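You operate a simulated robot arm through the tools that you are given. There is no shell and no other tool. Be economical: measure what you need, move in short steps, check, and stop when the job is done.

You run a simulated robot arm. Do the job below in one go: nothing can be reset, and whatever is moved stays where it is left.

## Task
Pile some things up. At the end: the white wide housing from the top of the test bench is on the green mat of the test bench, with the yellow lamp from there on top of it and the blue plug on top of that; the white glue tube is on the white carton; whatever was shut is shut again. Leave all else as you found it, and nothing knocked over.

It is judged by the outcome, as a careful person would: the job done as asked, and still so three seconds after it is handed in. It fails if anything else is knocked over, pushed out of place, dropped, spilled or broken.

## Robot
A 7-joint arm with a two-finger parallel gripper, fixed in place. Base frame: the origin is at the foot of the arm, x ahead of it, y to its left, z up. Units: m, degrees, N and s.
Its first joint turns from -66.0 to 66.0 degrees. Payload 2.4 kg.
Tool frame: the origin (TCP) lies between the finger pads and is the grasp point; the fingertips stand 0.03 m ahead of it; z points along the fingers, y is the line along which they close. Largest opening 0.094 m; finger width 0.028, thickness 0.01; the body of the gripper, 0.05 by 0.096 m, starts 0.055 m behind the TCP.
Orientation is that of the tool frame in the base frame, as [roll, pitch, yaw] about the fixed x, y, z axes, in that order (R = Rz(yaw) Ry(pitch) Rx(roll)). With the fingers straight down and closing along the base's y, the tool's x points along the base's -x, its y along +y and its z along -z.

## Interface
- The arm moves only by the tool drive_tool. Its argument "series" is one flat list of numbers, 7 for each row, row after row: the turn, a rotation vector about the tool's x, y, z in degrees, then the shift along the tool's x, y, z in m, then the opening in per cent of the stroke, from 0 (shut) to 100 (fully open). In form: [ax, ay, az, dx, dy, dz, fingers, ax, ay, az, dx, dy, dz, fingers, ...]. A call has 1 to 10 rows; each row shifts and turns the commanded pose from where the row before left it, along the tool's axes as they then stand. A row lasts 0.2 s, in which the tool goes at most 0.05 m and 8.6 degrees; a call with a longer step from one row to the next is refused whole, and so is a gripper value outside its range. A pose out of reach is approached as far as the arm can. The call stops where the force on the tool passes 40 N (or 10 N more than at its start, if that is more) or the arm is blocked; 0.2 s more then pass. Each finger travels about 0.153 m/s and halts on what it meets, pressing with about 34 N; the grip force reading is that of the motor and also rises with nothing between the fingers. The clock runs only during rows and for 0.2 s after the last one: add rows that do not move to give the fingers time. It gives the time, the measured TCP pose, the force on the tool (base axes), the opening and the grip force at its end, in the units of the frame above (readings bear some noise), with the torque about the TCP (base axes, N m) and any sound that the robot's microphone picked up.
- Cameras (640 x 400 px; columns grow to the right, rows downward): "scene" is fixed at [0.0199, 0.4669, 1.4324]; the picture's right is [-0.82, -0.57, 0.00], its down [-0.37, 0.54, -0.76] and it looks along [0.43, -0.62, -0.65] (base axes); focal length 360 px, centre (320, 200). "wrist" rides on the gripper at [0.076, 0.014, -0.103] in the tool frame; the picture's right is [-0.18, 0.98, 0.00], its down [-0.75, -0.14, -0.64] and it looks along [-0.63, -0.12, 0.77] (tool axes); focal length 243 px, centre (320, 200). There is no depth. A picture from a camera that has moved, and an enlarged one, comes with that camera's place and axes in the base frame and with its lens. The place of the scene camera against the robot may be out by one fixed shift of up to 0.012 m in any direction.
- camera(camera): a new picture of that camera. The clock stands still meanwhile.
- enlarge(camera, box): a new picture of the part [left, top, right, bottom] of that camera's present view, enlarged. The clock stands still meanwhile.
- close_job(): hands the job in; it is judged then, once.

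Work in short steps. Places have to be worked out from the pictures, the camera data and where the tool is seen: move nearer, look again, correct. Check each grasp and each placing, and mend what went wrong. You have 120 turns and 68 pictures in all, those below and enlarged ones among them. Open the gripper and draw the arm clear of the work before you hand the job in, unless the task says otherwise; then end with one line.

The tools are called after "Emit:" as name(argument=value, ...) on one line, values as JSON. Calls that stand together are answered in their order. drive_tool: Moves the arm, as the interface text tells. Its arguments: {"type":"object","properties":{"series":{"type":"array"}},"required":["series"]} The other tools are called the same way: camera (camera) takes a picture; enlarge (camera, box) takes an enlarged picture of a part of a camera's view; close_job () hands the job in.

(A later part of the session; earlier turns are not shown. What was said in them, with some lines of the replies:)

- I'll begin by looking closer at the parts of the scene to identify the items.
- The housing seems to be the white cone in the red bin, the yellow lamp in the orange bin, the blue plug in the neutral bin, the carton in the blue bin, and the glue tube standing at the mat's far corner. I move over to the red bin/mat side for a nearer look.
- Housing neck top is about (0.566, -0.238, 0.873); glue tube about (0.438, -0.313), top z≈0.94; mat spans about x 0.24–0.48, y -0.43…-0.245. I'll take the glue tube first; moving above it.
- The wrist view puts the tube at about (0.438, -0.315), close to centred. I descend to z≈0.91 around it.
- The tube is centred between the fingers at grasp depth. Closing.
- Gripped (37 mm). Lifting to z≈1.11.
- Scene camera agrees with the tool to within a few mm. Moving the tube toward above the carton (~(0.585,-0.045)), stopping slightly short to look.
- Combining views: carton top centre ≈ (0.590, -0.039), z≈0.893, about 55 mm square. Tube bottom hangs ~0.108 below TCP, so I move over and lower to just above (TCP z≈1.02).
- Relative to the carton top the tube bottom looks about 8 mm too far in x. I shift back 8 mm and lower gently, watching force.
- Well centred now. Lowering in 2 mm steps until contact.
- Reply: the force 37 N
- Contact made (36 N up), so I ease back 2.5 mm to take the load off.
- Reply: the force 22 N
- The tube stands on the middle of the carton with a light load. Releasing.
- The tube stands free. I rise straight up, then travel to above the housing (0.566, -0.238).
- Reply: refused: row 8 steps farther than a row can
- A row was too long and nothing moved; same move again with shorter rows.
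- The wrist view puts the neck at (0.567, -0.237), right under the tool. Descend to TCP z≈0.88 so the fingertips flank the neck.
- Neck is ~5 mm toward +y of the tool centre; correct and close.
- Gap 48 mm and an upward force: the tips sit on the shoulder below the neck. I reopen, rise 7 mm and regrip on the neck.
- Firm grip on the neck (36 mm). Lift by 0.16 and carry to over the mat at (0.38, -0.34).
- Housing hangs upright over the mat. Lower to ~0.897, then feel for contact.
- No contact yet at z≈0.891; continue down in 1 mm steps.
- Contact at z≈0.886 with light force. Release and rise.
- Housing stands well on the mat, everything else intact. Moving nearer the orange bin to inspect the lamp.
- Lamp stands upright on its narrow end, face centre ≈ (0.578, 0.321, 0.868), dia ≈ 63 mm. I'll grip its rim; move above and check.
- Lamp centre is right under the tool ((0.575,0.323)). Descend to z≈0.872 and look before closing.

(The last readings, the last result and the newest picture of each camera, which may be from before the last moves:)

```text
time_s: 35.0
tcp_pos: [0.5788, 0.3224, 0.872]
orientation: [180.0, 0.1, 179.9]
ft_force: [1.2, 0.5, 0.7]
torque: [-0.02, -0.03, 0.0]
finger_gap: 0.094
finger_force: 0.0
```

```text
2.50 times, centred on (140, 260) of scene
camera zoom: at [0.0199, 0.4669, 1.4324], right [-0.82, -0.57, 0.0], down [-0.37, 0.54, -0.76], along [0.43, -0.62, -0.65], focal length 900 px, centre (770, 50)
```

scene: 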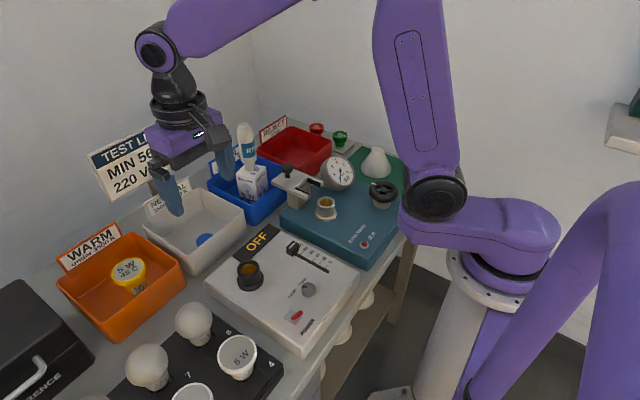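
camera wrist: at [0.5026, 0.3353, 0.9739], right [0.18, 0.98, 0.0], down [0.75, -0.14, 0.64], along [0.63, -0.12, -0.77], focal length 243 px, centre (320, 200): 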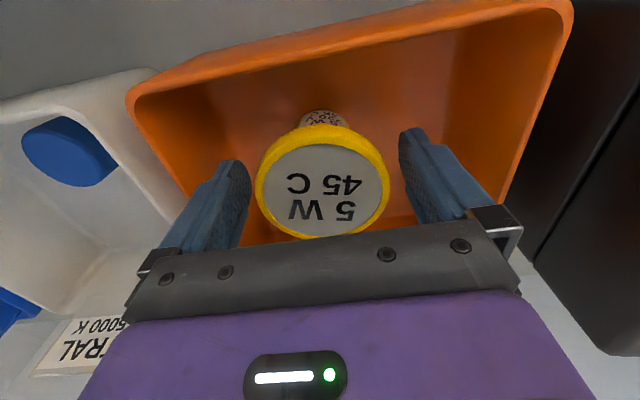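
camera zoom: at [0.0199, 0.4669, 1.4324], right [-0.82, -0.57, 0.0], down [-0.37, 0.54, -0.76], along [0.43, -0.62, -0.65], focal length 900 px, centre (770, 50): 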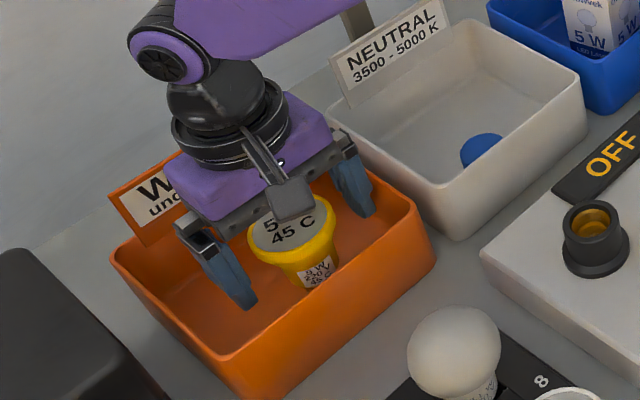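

Lamp is centred between the fingers at the rim. Closing.

Emit:
drive_tool(series=[0, 0, 0, 0, 0, 0, 75, 0, 0, 0, 0, 0, 0, 60, 0, 0, 0, 0, 0, 0, 45, 0, 0, 0, 0, 0, 0, 45])

Emit:
enlarge(camera="wrist", box=[200, 80, 440, 250])

```text
time_s: 36.0
tcp_pos: [0.5775, 0.3226, 0.8723]
orientation: [180.0, 0.0, 179.9]
ft_force: [-0.3, -0.4, -0.3]
torque: [-0.02, 0.0, 0.0]
finger_gap: 0.0624
finger_force: 33.5
```

```text
2.35 times, centred on (320, 165) of wrist
camera zoom: at [0.5026, 0.3353, 0.9741], right [0.18, 0.98, 0.0], down [0.75, -0.14, 0.64], along [0.63, -0.12, -0.77], focal length 571 px, centre (320, 282)
```

zoom: 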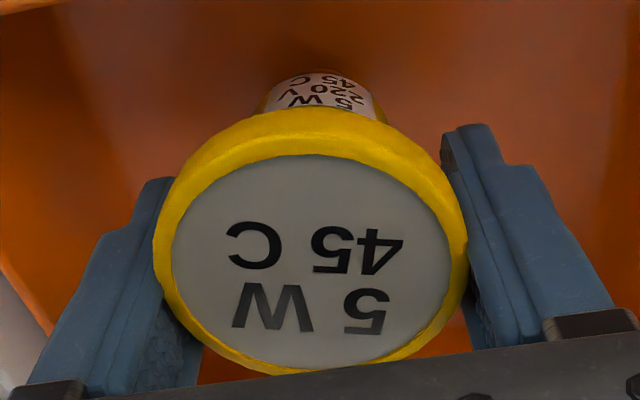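

Gripped (62 mm). Lift clear, then check the hold.

Emit:
drive_tool(series=[0, 0, 0, 0, 0, -0.015, 45, 0, 0, 0, 0, 0, -0.035, 45, 0, 0, 0, 0, 0, -0.045, 45, 0, 0, 0, 0, 0, -0.045, 45, 0, 0, 0, 0, 0, -0.045, 45, 0, 0, 0, 0.03, 0, -0.03, 45, 0, 0, 0, 0.04, 0, 0, 45, 0, 0, 0, 0.04, 0, 0, 45, 0, 0, 0, 0.04, -0.02, 0, 45, 0, 0, 0, 0, 0, 0, 45])

Emit:
camera(camera="scene")

```text
time_s: 38.2
tcp_pos: [0.4277, 0.3005, 1.0853]
orientation: [-179.9, 0.0, -180.0]
ft_force: [-0.1, -0.6, -0.4]
torque: [0.02, -0.01, 0.01]
finger_gap: 0.0622
finger_force: 33.9
```

```text
25 pictures are left
```

scene: 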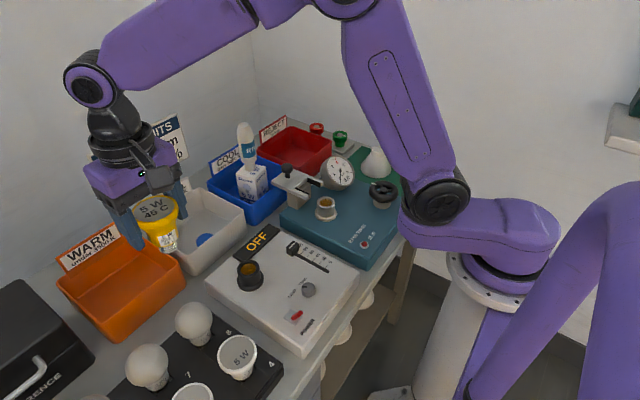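

Lamp is held upright. Carry it across to above the housing (0.381, -0.340).

Emit:
drive_tool(series=[0, 0, 0, 0.0034, -0.0458, 0, 45, 0, 0, 0, 0.0034, -0.0458, 0, 45, 0, 0, 0, 0.0034, -0.0458, 0, 45, 0, 0, 0, 0.0034, -0.0458, 0, 45, 0, 0, 0, 0.0034, -0.0458, 0, 45, 0, 0, 0, 0.0034, -0.0458, 0, 45, 0, 0, 0, 0.0034, -0.0458, 0, 45, 0, 0, 0, 0.0034, -0.0458, 0, 45, 0, 0, 0, 0.0034, -0.0458, 0, 45])

Emit:
drive_tool(series=[0, 0, 0, 0.0034, -0.0458, 0, 45, 0, 0, 0, 0.0034, -0.0458, 0, 45, 0, 0, 0, 0.0034, -0.0458, 0, 45, 0, 0, 0, 0.0034, -0.0458, 0, 45, 0, 0, 0, 0.0034, -0.0458, 0, 45, 0, 0, 0, 0, 0, 0.03, 45, 0, 0, 0, 0, 0, 0.03, 45, 0, 0, 0, 0, 0, 0.03, 45, 0, 0, 0, 0, 0, 0.02, 45, 0, 0, 0, 0, 0, 0, 45])

Emit:
enlarge(camera="scene", box=[330, 80, 430, 180])

Emit:
camera(camera="wrist")

```text
time_s: 40.2
tcp_pos: [0.3974, -0.1102, 1.085]
orientation: [180.0, -0.2, -179.9]
ft_force: [0.4, 0.7, -1.5]
torque: [0.0, -0.04, -0.02]
finger_gap: 0.0625
finger_force: 34.3
```

```text
time_s: 42.4
tcp_pos: [0.3822, -0.3386, 0.975]
orientation: [-179.9, 0.0, 179.9]
ft_force: [-0.2, 0.8, -0.8]
torque: [0.01, 0.0, 0.0]
finger_gap: 0.0622
finger_force: 33.6
```

```text
4.00 times, centred on (380, 130) of scene
camera zoom: at [0.02, 0.4669, 1.4324], right [-0.82, -0.57, 0.0], down [-0.37, 0.54, -0.76], along [0.43, -0.62, -0.65], focal length 1440 px, centre (80, 480)
```

zoom: 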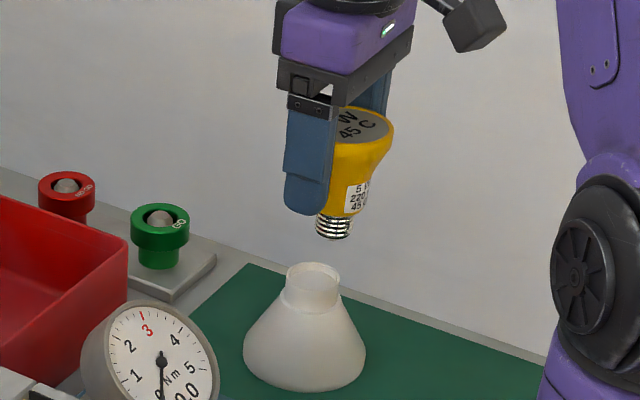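

```text
23 pictures are left
camera wrist: at [0.3071, -0.326, 1.077], right [0.18, 0.98, 0.0], down [0.75, -0.14, 0.64], along [0.63, -0.12, -0.77], focal length 243 px, centre (320, 200)
```

wrist: 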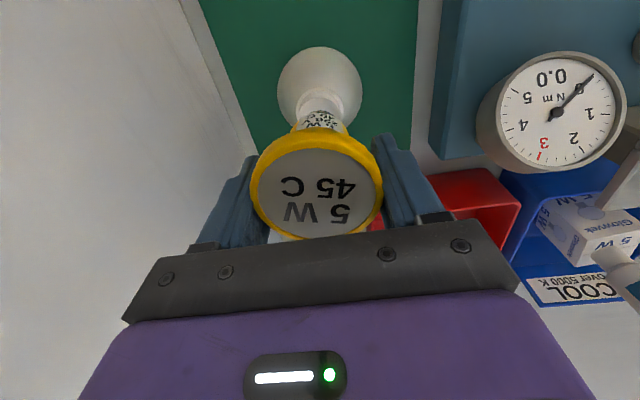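

The lamp has a screw cap; by comparing predicted and seen pixels the lamp axis sits ~9 mm toward -x of the TCP relative to the neck. Correct +9 mm in x and lower partway to check alignment.

Emit:
drive_tool(series=[0, 0, 0, -0.009, 0, 0, 45, 0, 0, 0, 0, 0, 0.015, 45, 0, 0, 0, 0, 0, 0.012, 45, 0, 0, 0, 0, 0, 0, 45])

Emit:
enlarge(camera="scene", box=[350, 90, 420, 160])

Emit:
enlarge(camera="wrist", box=[220, 30, 420, 230])

```text
time_s: 43.4
tcp_pos: [0.3925, -0.34, 0.9492]
orientation: [180.0, -0.1, -179.9]
ft_force: [0.4, -0.2, -1.5]
torque: [0.01, 0.01, 0.02]
finger_gap: 0.0623
finger_force: 33.8
```

```text
5.71 times, centred on (385, 125) of scene
camera zoom: at [0.02, 0.4669, 1.4324], right [-0.82, -0.57, 0.0], down [-0.37, 0.54, -0.76], along [0.43, -0.62, -0.65], focal length 2057 px, centre (-51, 629)
```

zoom: 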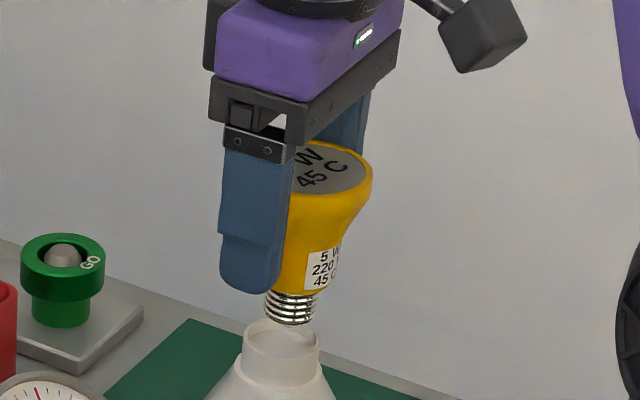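

```text
2.00 times, centred on (320, 130) of wrist
camera zoom: at [0.3158, -0.3275, 1.0502], right [0.18, 0.98, 0.0], down [0.75, -0.14, 0.64], along [0.63, -0.12, -0.77], focal length 485 px, centre (320, 340)
```

zoom: 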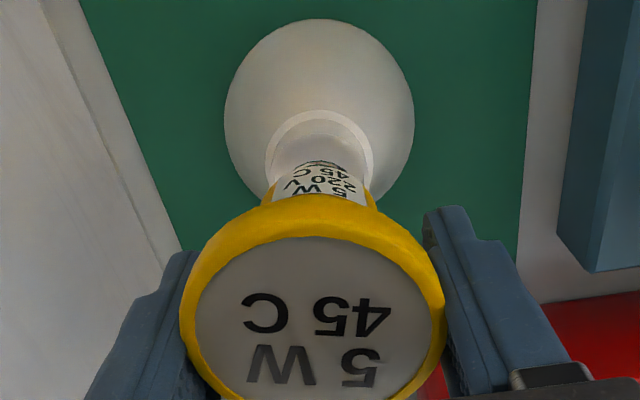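

Nearly aligned; 3 mm more in x, then lower slowly watching force.

Emit:
drive_tool(series=[0, 0, 0, -0.003, 0, 0, 45, 0, 0, 0, 0, 0, 0.003, 45, 0, 0, 0, 0, 0, 0.003, 45, 0, 0, 0, 0, 0, 0.002, 45, 0, 0, 0, 0, 0, 0, 45])

Emit:
enlarge(camera="scene", box=[350, 90, 420, 160])

```text
time_s: 44.6
tcp_pos: [0.3924, -0.3414, 0.941]
orientation: [-179.9, 0.1, 179.9]
ft_force: [0.0, -0.8, -0.4]
torque: [0.01, 0.0, 0.0]
finger_gap: 0.062
finger_force: 33.7
```

```text
5.71 times, centred on (385, 125) of scene
camera zoom: at [0.02, 0.4669, 1.4324], right [-0.82, -0.57, 0.0], down [-0.37, 0.54, -0.76], along [0.43, -0.62, -0.65], focal length 2057 px, centre (-51, 629)
```

zoom: 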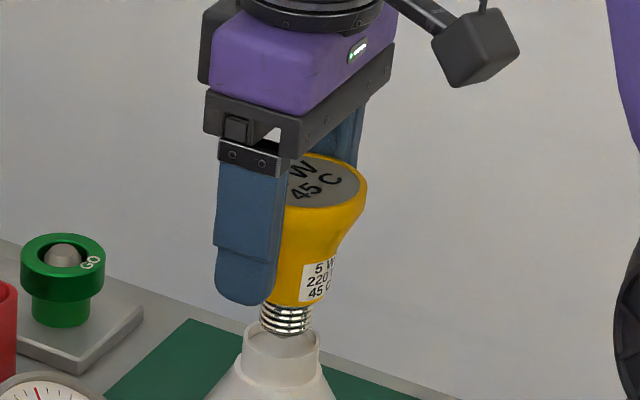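

Emit:
drive_tool(series=[0, 0, 0, -0.001, 0, 0.002, 45, 0, 0, 0, 0, 0, 0.002, 45, 0, 0, 0, 0, 0, 0.002, 45, 0, 0, 0, 0, 0, 0, 45])

Emit:
enlarge(camera="scene", box=[350, 90, 420, 160])

```text
time_s: 45.6
tcp_pos: [0.3966, -0.3399, 0.9351]
orientation: [-179.8, 0.3, -179.9]
ft_force: [0.6, 0.8, 30.8]
torque: [0.1, 0.18, -0.02]
finger_gap: 0.0623
finger_force: 33.5
```

```text
5.71 times, centred on (385, 125) of scene
camera zoom: at [0.0196, 0.4673, 1.4322], right [-0.82, -0.57, 0.0], down [-0.37, 0.54, -0.76], along [0.43, -0.62, -0.65], focal length 2057 px, centre (-51, 629)
```

zoom: 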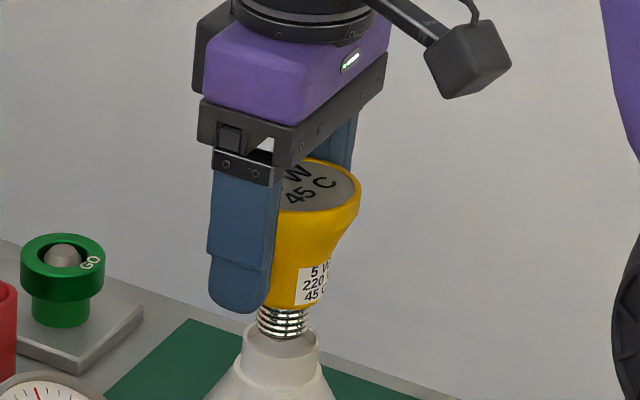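

Contact at ~0.936 with the cap centred on the neck seat (it has a shallow floor). Ease the load before release.

Emit:
drive_tool(series=[0, 0, 0, 0, 0, -0.001, 45, 0, 0, 0, 0, 0, -0.0005, 45, 0, 0, 0, 0, 0, 0, 45])

```text
time_s: 46.4
tcp_pos: [0.3944, -0.3397, 0.9354]
orientation: [179.8, -0.2, -180.0]
ft_force: [3.8, 0.9, 9.5]
torque: [-0.02, -0.18, 0.01]
finger_gap: 0.0622
finger_force: 34.1
```

Emit:
drive_tool(series=[0, 0, 0, 0, 0, -0.0005, 45, 0, 0, 0, 0, 0, 0, 45])

```text
time_s: 47.0
tcp_pos: [0.3935, -0.3398, 0.9366]
orientation: [179.9, -0.1, -180.0]
ft_force: [0.1, 0.8, -0.5]
torque: [-0.01, -0.03, 0.02]
finger_gap: 0.0622
finger_force: 33.7
```

Load gone, lamp just seated. Opening slowly.

Emit:
drive_tool(series=[0, 0, 0, 0, 0, 0, 68, 0, 0, 0, 0, 0, 0, 72, 0, 0, 0, 0, 0, 0, 80, 0, 0, 0, 0, 0, 0, 100, 0, 0, 0, 0, 0, 0, 100])

Emit:
enlarge(camera="scene", box=[350, 90, 420, 160])

Emit:
enlarge(camera="wrist", box=[220, 30, 420, 230])

```text
time_s: 48.2
tcp_pos: [0.3955, -0.3414, 0.9375]
orientation: [180.0, -0.1, 180.0]
ft_force: [1.0, 0.0, 0.3]
torque: [0.0, 0.01, 0.01]
finger_gap: 0.0941
finger_force: 0.0
```

```text
5.71 times, centred on (385, 125) of scene
camera zoom: at [0.0199, 0.4669, 1.4324], right [-0.82, -0.57, 0.0], down [-0.37, 0.54, -0.76], along [0.43, -0.62, -0.65], focal length 2057 px, centre (-51, 629)
```

zoom: 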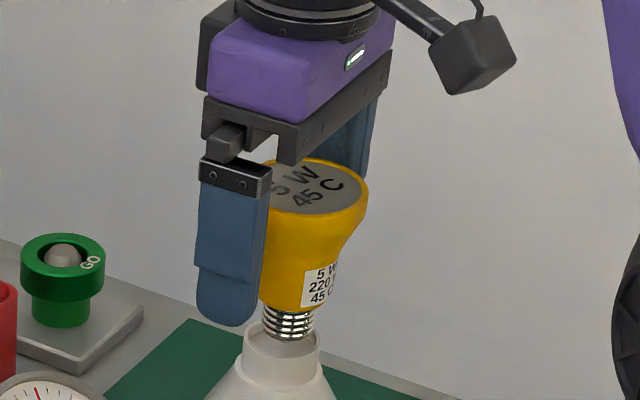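

```text
2.00 times, centred on (320, 130) of wrist
camera zoom: at [0.3187, -0.328, 1.0392], right [0.18, 0.98, 0.0], down [0.75, -0.14, 0.64], along [0.63, -0.12, -0.77], focal length 485 px, centre (320, 340)
```

zoom: 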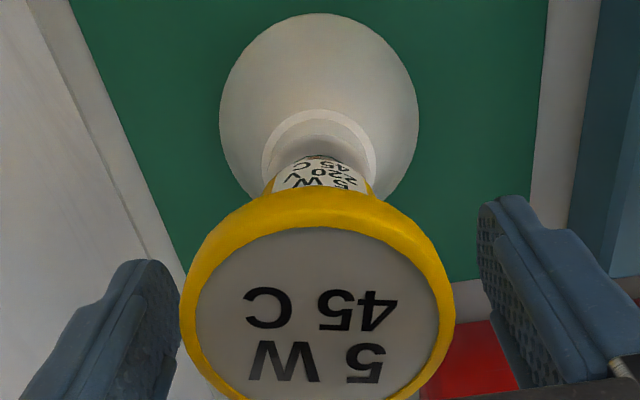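

Lamp stands on its own. I rise clear and check its uprightness.

Emit:
drive_tool(series=[0, 0, 0, 0, 0, -0.02, 100, 0, 0, 0, 0, 0, -0.04, 100, 0, 0, 0, 0, 0, -0.045, 100, 0, 0, 0, 0, 0, -0.045, 100, 0, 0, 0, 0, 0.04, 0, 100, 0, 0, 0, 0, 0.045, 0, 100, 0, 0, 0, 0, 0.045, 0, 100, 0, 0, 0, -0.005, 0.045, 0, 100, 0, 0, 0, -0.01, 0.045, 0, 100])

Emit:
enlarge(camera="scene", box=[340, 90, 420, 180])

```text
time_s: 50.2
tcp_pos: [0.408, -0.1171, 1.0872]
orientation: [-180.0, 0.1, -179.9]
ft_force: [0.5, 0.1, 0.9]
torque: [-0.03, 0.01, 0.0]
finger_gap: 0.0941
finger_force: 0.0
```

```text
4.44 times, centred on (380, 135) of scene
camera zoom: at [0.02, 0.4669, 1.4324], right [-0.82, -0.57, 0.0], down [-0.37, 0.54, -0.76], along [0.43, -0.62, -0.65], focal length 1600 px, centre (53, 489)
```

zoom: 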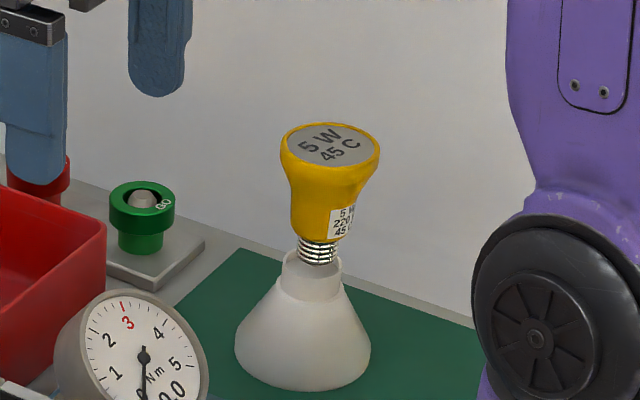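

The lamp is upright and centred to ~3 mm on the neck. Next the blue plug in the NEUTRAL bin: move over and look.

Emit:
drive_tool(series=[0, 0, 0, -0.01, 0.045, 0, 100, 0, 0, 0, -0.01, 0.045, 0, 100, 0, 0, 0, -0.01, 0.045, 0, 100, 0, 0, 0, -0.015, 0.045, 0.005, 100, 0, 0, 0, -0.02, 0.043, 0.01, 100, 0, 0, 0, -0.02, 0.04, 0.015, 100, 0, 0, 0, -0.01, 0.005, 0.03, 100, 0, 0, 0, 0, 0, 0, 100])

Emit:
camera(camera="wrist")

Emit:
enlarge(camera="scene", box=[140, 180, 260, 280])

```text
time_s: 52.0
tcp_pos: [0.5052, 0.149, 1.0279]
orientation: [180.0, 0.0, 179.9]
ft_force: [-0.3, 0.4, -0.2]
torque: [-0.03, 0.0, -0.01]
finger_gap: 0.0942
finger_force: 0.0
```

```text
15 pictures are left
camera wrist: at [0.4285, 0.1627, 1.1298], right [0.18, 0.98, 0.0], down [0.75, -0.14, 0.64], along [0.63, -0.12, -0.77], focal length 243 px, centre (320, 200)
```

wrist: 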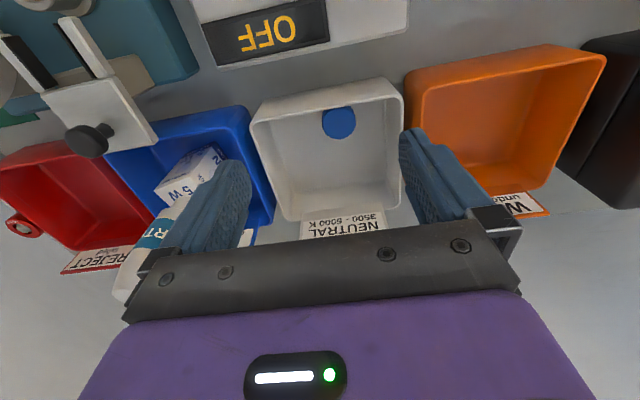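

```text
4.00 times, centred on (200, 230) of scene
camera zoom: at [0.0199, 0.4669, 1.4324], right [-0.82, -0.57, 0.0], down [-0.37, 0.54, -0.76], along [0.43, -0.62, -0.65], focal length 1440 px, centre (800, 80)
```

zoom: 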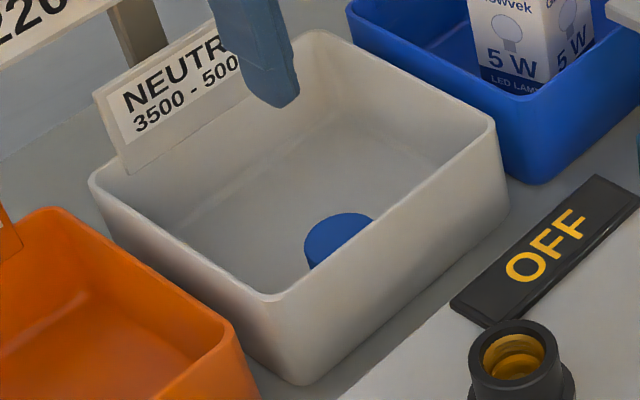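

Plug (blue disc, ~44 mm) top at ≈ (0.552, 0.161, 0.832). Move above it, part-open, and descend to z≈0.89.

Emit:
drive_tool(series=[0, 0, 0, -0.024, 0.006, 0, 85, 0, 0, 0, -0.023, 0.006, 0.02, 75, 0, 0, 0, 0, 0, 0.04, 75, 0, 0, 0, 0, 0, 0.04, 75, 0, 0, 0, 0, 0, 0.035, 75, 0, 0, 0, 0, 0, 0, 75])

Emit:
camera(camera="wrist")

```text
time_s: 53.4
tcp_pos: [0.5516, 0.1602, 0.8886]
orientation: [-179.9, 0.1, -179.9]
ft_force: [1.1, -0.1, -0.9]
torque: [-0.01, -0.04, 0.0]
finger_gap: 0.0707
finger_force: 0.0
```

```text
13 pictures are left
camera wrist: at [0.4754, 0.1736, 0.9912], right [0.18, 0.98, 0.0], down [0.75, -0.14, 0.64], along [0.63, -0.12, -0.77], focal length 243 px, centre (320, 200)
```

wrist: 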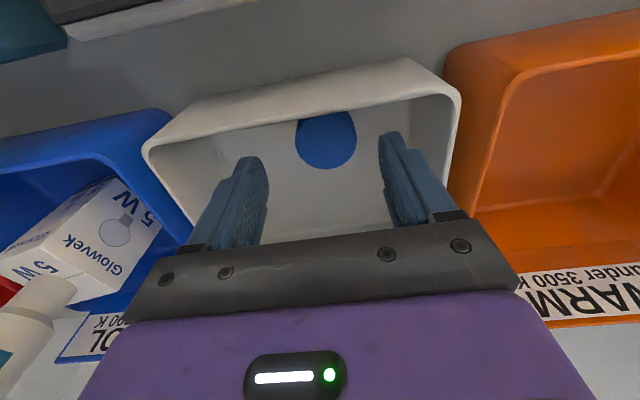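

Plug centre refined to (0.555, 0.163). Small correction, descend to z≈0.844 and close.

Emit:
drive_tool(series=[0, 0, 0, -0.003, 0.002, 0.02, 75, 0, 0, 0, 0, 0, 0.015, 75, 0, 0, 0, 0, 0, 0.009, 75, 0, 0, 0, 0, 0, 0, 60, 0, 0, 0, 0, 0, 0, 45, 0, 0, 0, 0, 0, 0, 30, 0, 0, 0, 0, 0, 0, 30])

Emit:
enlarge(camera="wrist", box=[220, 60, 440, 240])

```text
time_s: 55.0
tcp_pos: [0.5537, 0.1627, 0.8466]
orientation: [-180.0, 0.0, -179.9]
ft_force: [-0.9, -0.1, 0.6]
torque: [0.01, -0.02, 0.02]
finger_gap: 0.04
finger_force: 33.9
```

```text
2.22 times, centred on (330, 150) of wrist
camera zoom: at [0.4777, 0.1749, 0.9486], right [0.18, 0.98, 0.0], down [0.75, -0.14, 0.64], along [0.63, -0.12, -0.77], focal length 539 px, centre (298, 311)
```

zoom: 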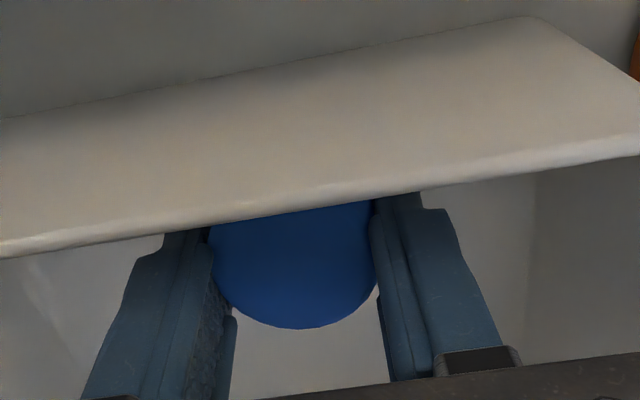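

Gripped (40 mm). Lift and back out from the bin, then look at it.

Emit:
drive_tool(series=[0, 0, 0, 0, 0, -0.015, 30, 0, 0, 0, 0, 0, -0.04, 30, 0, 0, 0, 0, 0, -0.045, 30, 0, 0, 0, 0, 0, -0.045, 30, 0, 0, 0, 0, 0, -0.045, 30, 0, 0, 0, 0.03, 0, -0.02, 30, 0, 0, 0, 0.045, 0, 0, 30, 0, 0, 0, 0.045, -0.01, 0, 30, 0, 0, 0, 0.015, -0.045, 0, 30, 0, 0, 0, 0, 0, 0, 30])

Emit:
enlarge(camera="scene", box=[180, 60, 440, 260])

```text
time_s: 57.2
tcp_pos: [0.4209, 0.1075, 1.0545]
orientation: [-180.0, 0.1, -179.9]
ft_force: [-0.2, 1.0, 0.1]
torque: [-0.01, 0.01, 0.03]
finger_gap: 0.0401
finger_force: 33.7
```

```text
2.00 times, centred on (310, 160) of scene
camera zoom: at [0.0199, 0.4669, 1.4324], right [-0.82, -0.57, 0.0], down [-0.37, 0.54, -0.76], along [0.43, -0.62, -0.65], focal length 720 px, centre (340, 280)
```

zoom: 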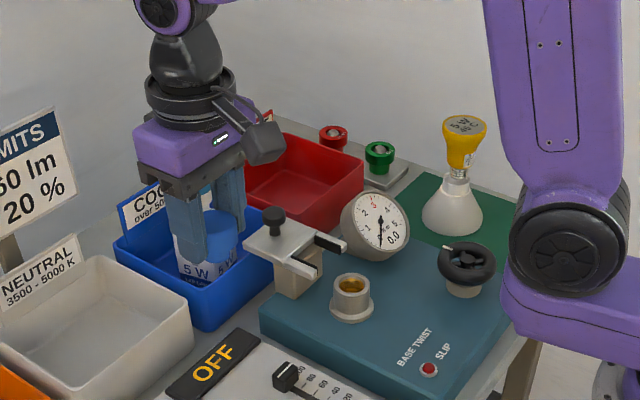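

Plug is held, a plain cylinder. Carry across to above the lamp.

Emit:
drive_tool(series=[0, 0, 0, 0.0044, -0.0448, 0, 30, 0, 0, 0, 0.0044, -0.0448, 0, 30, 0, 0, 0, 0.0044, -0.0448, 0, 30, 0, 0, 0, 0.0044, -0.0448, 0, 30, 0, 0, 0, 0.0044, -0.0448, 0, 30, 0, 0, 0, 0.0044, -0.0448, 0, 30, 0, 0, 0, 0.0044, -0.0448, 0, 30, 0, 0, 0, 0.0044, -0.0448, 0, 30, 0, 0, 0, 0.0044, -0.0448, 0, 30, 0, 0, 0, 0.0044, -0.0448, 0, 30])

Emit:
drive_tool(series=[0, 0, 0, 0, 0, 0.015, 30, 0, 0, 0, 0, 0, 0.015, 30, 0, 0, 0, 0, 0, 0, 30])

Emit:
enlarge(camera="scene", box=[340, 70, 430, 160])

Emit:
enlarge(camera="wrist", box=[200, 30, 440, 250])

```text
time_s: 59.4
tcp_pos: [0.3772, -0.3418, 1.0576]
orientation: [-179.9, 0.0, -179.9]
ft_force: [-0.2, -0.4, 0.0]
torque: [0.01, 0.03, 0.0]
finger_gap: 0.04
finger_force: 33.7
```

```text
time_s: 60.2
tcp_pos: [0.3773, -0.3424, 1.0273]
orientation: [-180.0, 0.0, 180.0]
ft_force: [0.5, -0.6, 0.6]
torque: [0.0, 0.0, 0.02]
finger_gap: 0.0398
finger_force: 34.4
```

```text
4.44 times, centred on (385, 115) of scene
camera zoom: at [0.0199, 0.4669, 1.4324], right [-0.82, -0.57, 0.0], down [-0.37, 0.54, -0.76], along [0.43, -0.62, -0.65], focal length 1600 px, centre (31, 578)
```

zoom: 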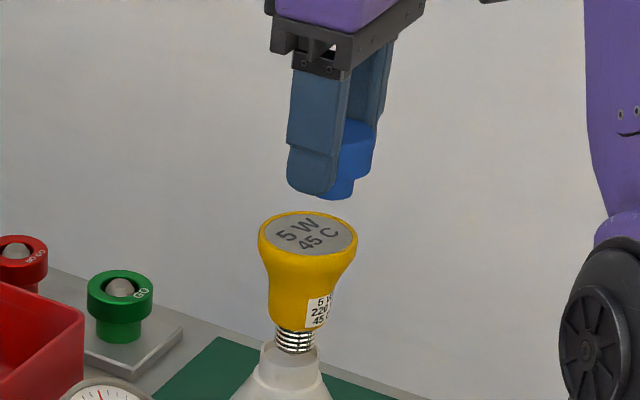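

```text
1.82 times, centred on (320, 140) of wrist
camera zoom: at [0.3015, -0.3292, 1.13], right [0.18, 0.98, 0.0], down [0.75, -0.14, 0.64], along [0.63, -0.12, -0.77], focal length 441 px, centre (320, 309)
```

zoom: 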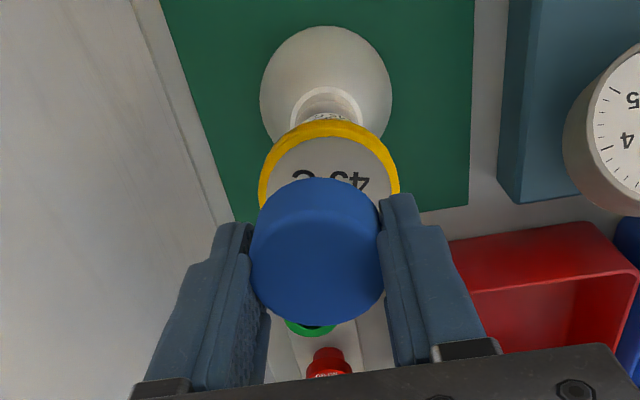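

Both views agree the plug (disc with a stem below) must shift about +13 mm in x and +5 mm in y to be over the lamp centre. Correct and lower 20 mm.

Emit:
drive_tool(series=[0, 0, 0, -0.013, 0.005, 0, 30, 0, 0, 0, 0, 0, 0.01, 30, 0, 0, 0, 0, 0, 0.01, 30, 0, 0, 0, 0, 0, 0, 30])

Emit:
enlarge(camera="scene", box=[355, 80, 415, 140])

Emit:
enlarge(camera="wrist", box=[200, 30, 440, 250])

```text
time_s: 61.2
tcp_pos: [0.3901, -0.3342, 1.0075]
orientation: [-180.0, 0.0, -180.0]
ft_force: [0.5, 0.4, -0.6]
torque: [0.03, 0.04, -0.01]
finger_gap: 0.0396
finger_force: 34.3
```

```text
6.67 times, centred on (385, 110) of scene
camera zoom: at [0.0199, 0.4669, 1.4324], right [-0.82, -0.57, 0.0], down [-0.37, 0.54, -0.76], along [0.43, -0.62, -0.65], focal length 2400 px, centre (-113, 800)
```

zoom: 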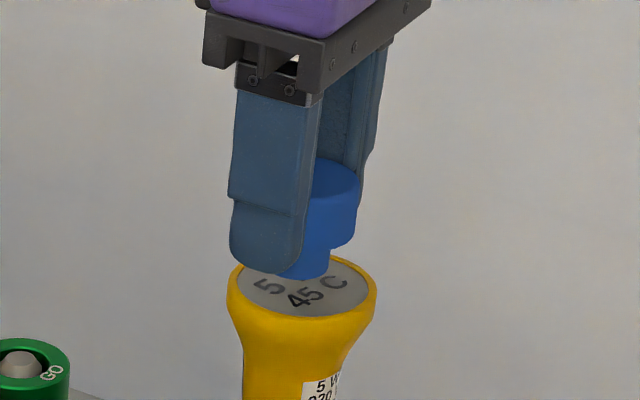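

```text
1.82 times, centred on (320, 140) of wrist
camera zoom: at [0.3132, -0.3224, 1.1096], right [0.18, 0.98, 0.0], down [0.75, -0.14, 0.64], along [0.63, -0.12, -0.77], focal length 441 px, centre (320, 309)
```

zoom: 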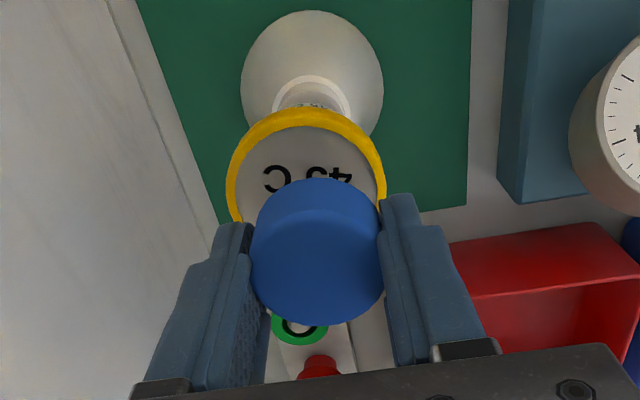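

Now the plug is ~4 mm too far +y and ~3 mm short in x. Correct, lower 10 mm, then feel for contact.

Emit:
drive_tool(series=[0, 0, 0, -0.003, -0.004, 0, 30, 0, 0, 0, 0, 0, 0.005, 30, 0, 0, 0, 0, 0, 0.004, 30, 0, 0, 0, 0, 0, 0, 30])

Emit:
enlarge(camera="scene", box=[355, 80, 415, 140])

```text
time_s: 62.2
tcp_pos: [0.3927, -0.3396, 0.9965]
orientation: [180.0, 0.0, -180.0]
ft_force: [0.0, 0.5, -0.5]
torque: [-0.04, 0.0, 0.0]
finger_gap: 0.0399
finger_force: 34.4
```

```text
6.67 times, centred on (385, 110) of scene
camera zoom: at [0.0199, 0.4669, 1.4324], right [-0.82, -0.57, 0.0], down [-0.37, 0.54, -0.76], along [0.43, -0.62, -0.65], focal length 2400 px, centre (-113, 800)
```

zoom: 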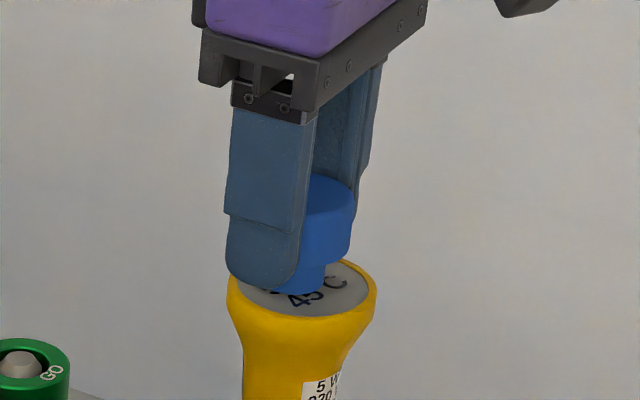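

Well centred. Lower in 1 mm steps.

Emit:
drive_tool(series=[0, 0, 0, 0, 0, 0.0015, 30, 0, 0, 0, 0, 0, 0.0015, 30, 0, 0, 0, 0, 0, 0, 30])

Emit:
drive_tool(series=[0, 0, 0, 0, 0, 0.001, 30, 0, 0, 0, 0, 0, 0, 30])

```text
time_s: 63.0
tcp_pos: [0.3917, -0.3407, 0.9966]
orientation: [180.0, 0.0, -179.9]
ft_force: [1.4, 1.1, 13.7]
torque: [0.06, -0.03, -0.02]
finger_gap: 0.0398
finger_force: 33.9
```

```text
time_s: 63.6
tcp_pos: [0.392, -0.3416, 0.9955]
orientation: [-179.9, 0.2, 180.0]
ft_force: [1.4, -0.1, 30.2]
torque: [0.06, 0.04, 0.0]
finger_gap: 0.0397
finger_force: 33.6
```

Contact reached (30 N). Back off ~1.5–2 mm to unload.

Emit:
drive_tool(series=[0, 0, 0, 0, 0, -0.001, 30, 0, 0, 0, 0, 0, -0.0006, 30, 0, 0, 0, 0, 0, 0, 30])

```text
time_s: 64.4
tcp_pos: [0.3906, -0.3387, 0.9968]
orientation: [180.0, 0.0, 179.9]
ft_force: [0.8, -0.1, 18.0]
torque: [-0.02, -0.05, 0.01]
finger_gap: 0.0396
finger_force: 33.9
```

Emit:
drive_tool(series=[0, 0, 0, 0, 0, -0.0008, 30, 0, 0, 0, 0, 0, 0, 30])

```text
time_s: 65.0
tcp_pos: [0.3905, -0.3383, 0.9964]
orientation: [-180.0, -0.1, 180.0]
ft_force: [0.9, -1.0, 9.5]
torque: [-0.04, -0.05, 0.0]
finger_gap: 0.0396
finger_force: 34.0
```

Emit:
drive_tool(series=[0, 0, 0, 0, 0, -0.0005, 30, 0, 0, 0, 0, 0, 0, 30])

```text
time_s: 65.6
tcp_pos: [0.3911, -0.3388, 0.9971]
orientation: [180.0, -0.1, 180.0]
ft_force: [-0.6, 0.0, 0.8]
torque: [0.0, -0.01, -0.04]
finger_gap: 0.0396
finger_force: 34.6
```

Unloaded and just seated. Open slowly.

Emit:
drive_tool(series=[0, 0, 0, 0, 0, 0, 44, 0, 0, 0, 0, 0, 0, 48, 0, 0, 0, 0, 0, 0, 60, 0, 0, 0, 0, 0, 0, 80, 0, 0, 0, 0, 0, 0, 90])

Emit:
enlarge(camera="scene", box=[340, 80, 430, 190])

```text
time_s: 66.8
tcp_pos: [0.3925, -0.3397, 0.997]
orientation: [-179.9, 0.0, 180.0]
ft_force: [-0.1, 0.3, 0.4]
torque: [0.02, 0.01, -0.01]
finger_gap: 0.0848
finger_force: 0.0
```

```text
3.64 times, centred on (385, 135) of scene
camera zoom: at [0.0199, 0.4669, 1.4324], right [-0.82, -0.57, 0.0], down [-0.37, 0.54, -0.76], along [0.43, -0.62, -0.65], focal length 1309 px, centre (84, 436)
```

zoom: 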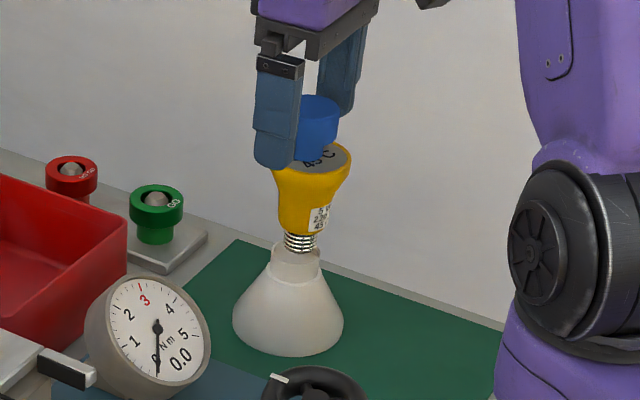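

The whole stack stands freely. Rise straight up, then retreat and take final pictures.

Emit:
drive_tool(series=[0, 0, 0, 0, 0, -0.02, 90, 0, 0, 0, 0, 0, -0.03, 100, 0, 0, 0, 0, 0, -0.04, 100, 0, 0, 0, 0, 0, -0.04, 100, 0, 0, 0, 0, 0.04, -0.01, 100, 0, 0, 0, 0, 0.045, 0, 100, 0, 0, 0, 0, 0.045, 0, 100, 0, 0, 0, 0, 0.045, 0, 100, 0, 0, 0, 0, 0.045, 0, 100, 0, 0, 0, 0, 0.045, 0, 100])

Emit:
camera(camera="scene")

Emit:
enlarge(camera="scene", box=[220, 80, 440, 210])

```text
time_s: 69.0
tcp_pos: [0.3896, -0.0746, 1.1368]
orientation: [180.0, 0.0, -180.0]
ft_force: [-0.2, 0.0, 0.2]
torque: [-0.06, -0.02, 0.01]
finger_gap: 0.0941
finger_force: 0.1
```

```text
4 pictures are left
```

scene: 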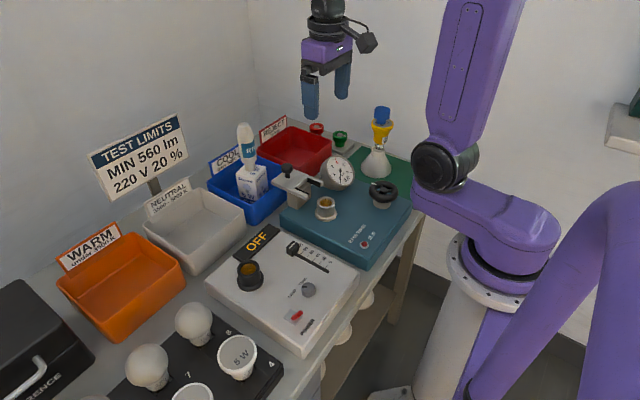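

```text
2.91 times, centred on (330, 145) of scene
camera zoom: at [0.02, 0.4669, 1.4324], right [-0.82, -0.57, 0.0], down [-0.37, 0.54, -0.76], along [0.43, -0.62, -0.65], focal length 1047 px, centre (291, 360)
```

zoom: 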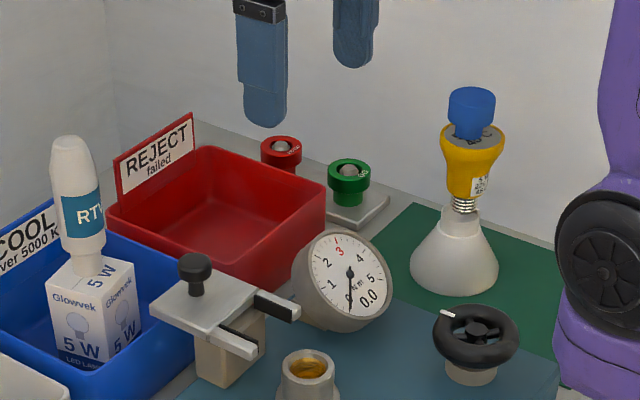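

Everything is in place, with the stack and the tube upright, the case untouched and shut, and the arm clear with the gripper open. I'm handing the job in.

Emit:
close_job()

```text
The job is handed in.
```

The white housing, yellow lamp and blue plug are stacked in that order on the green mat, and the glue tube stands upright on the white carton. I opened nothing, so the reference case is still shut, and the last picture shows nothing else moved or knocked over.
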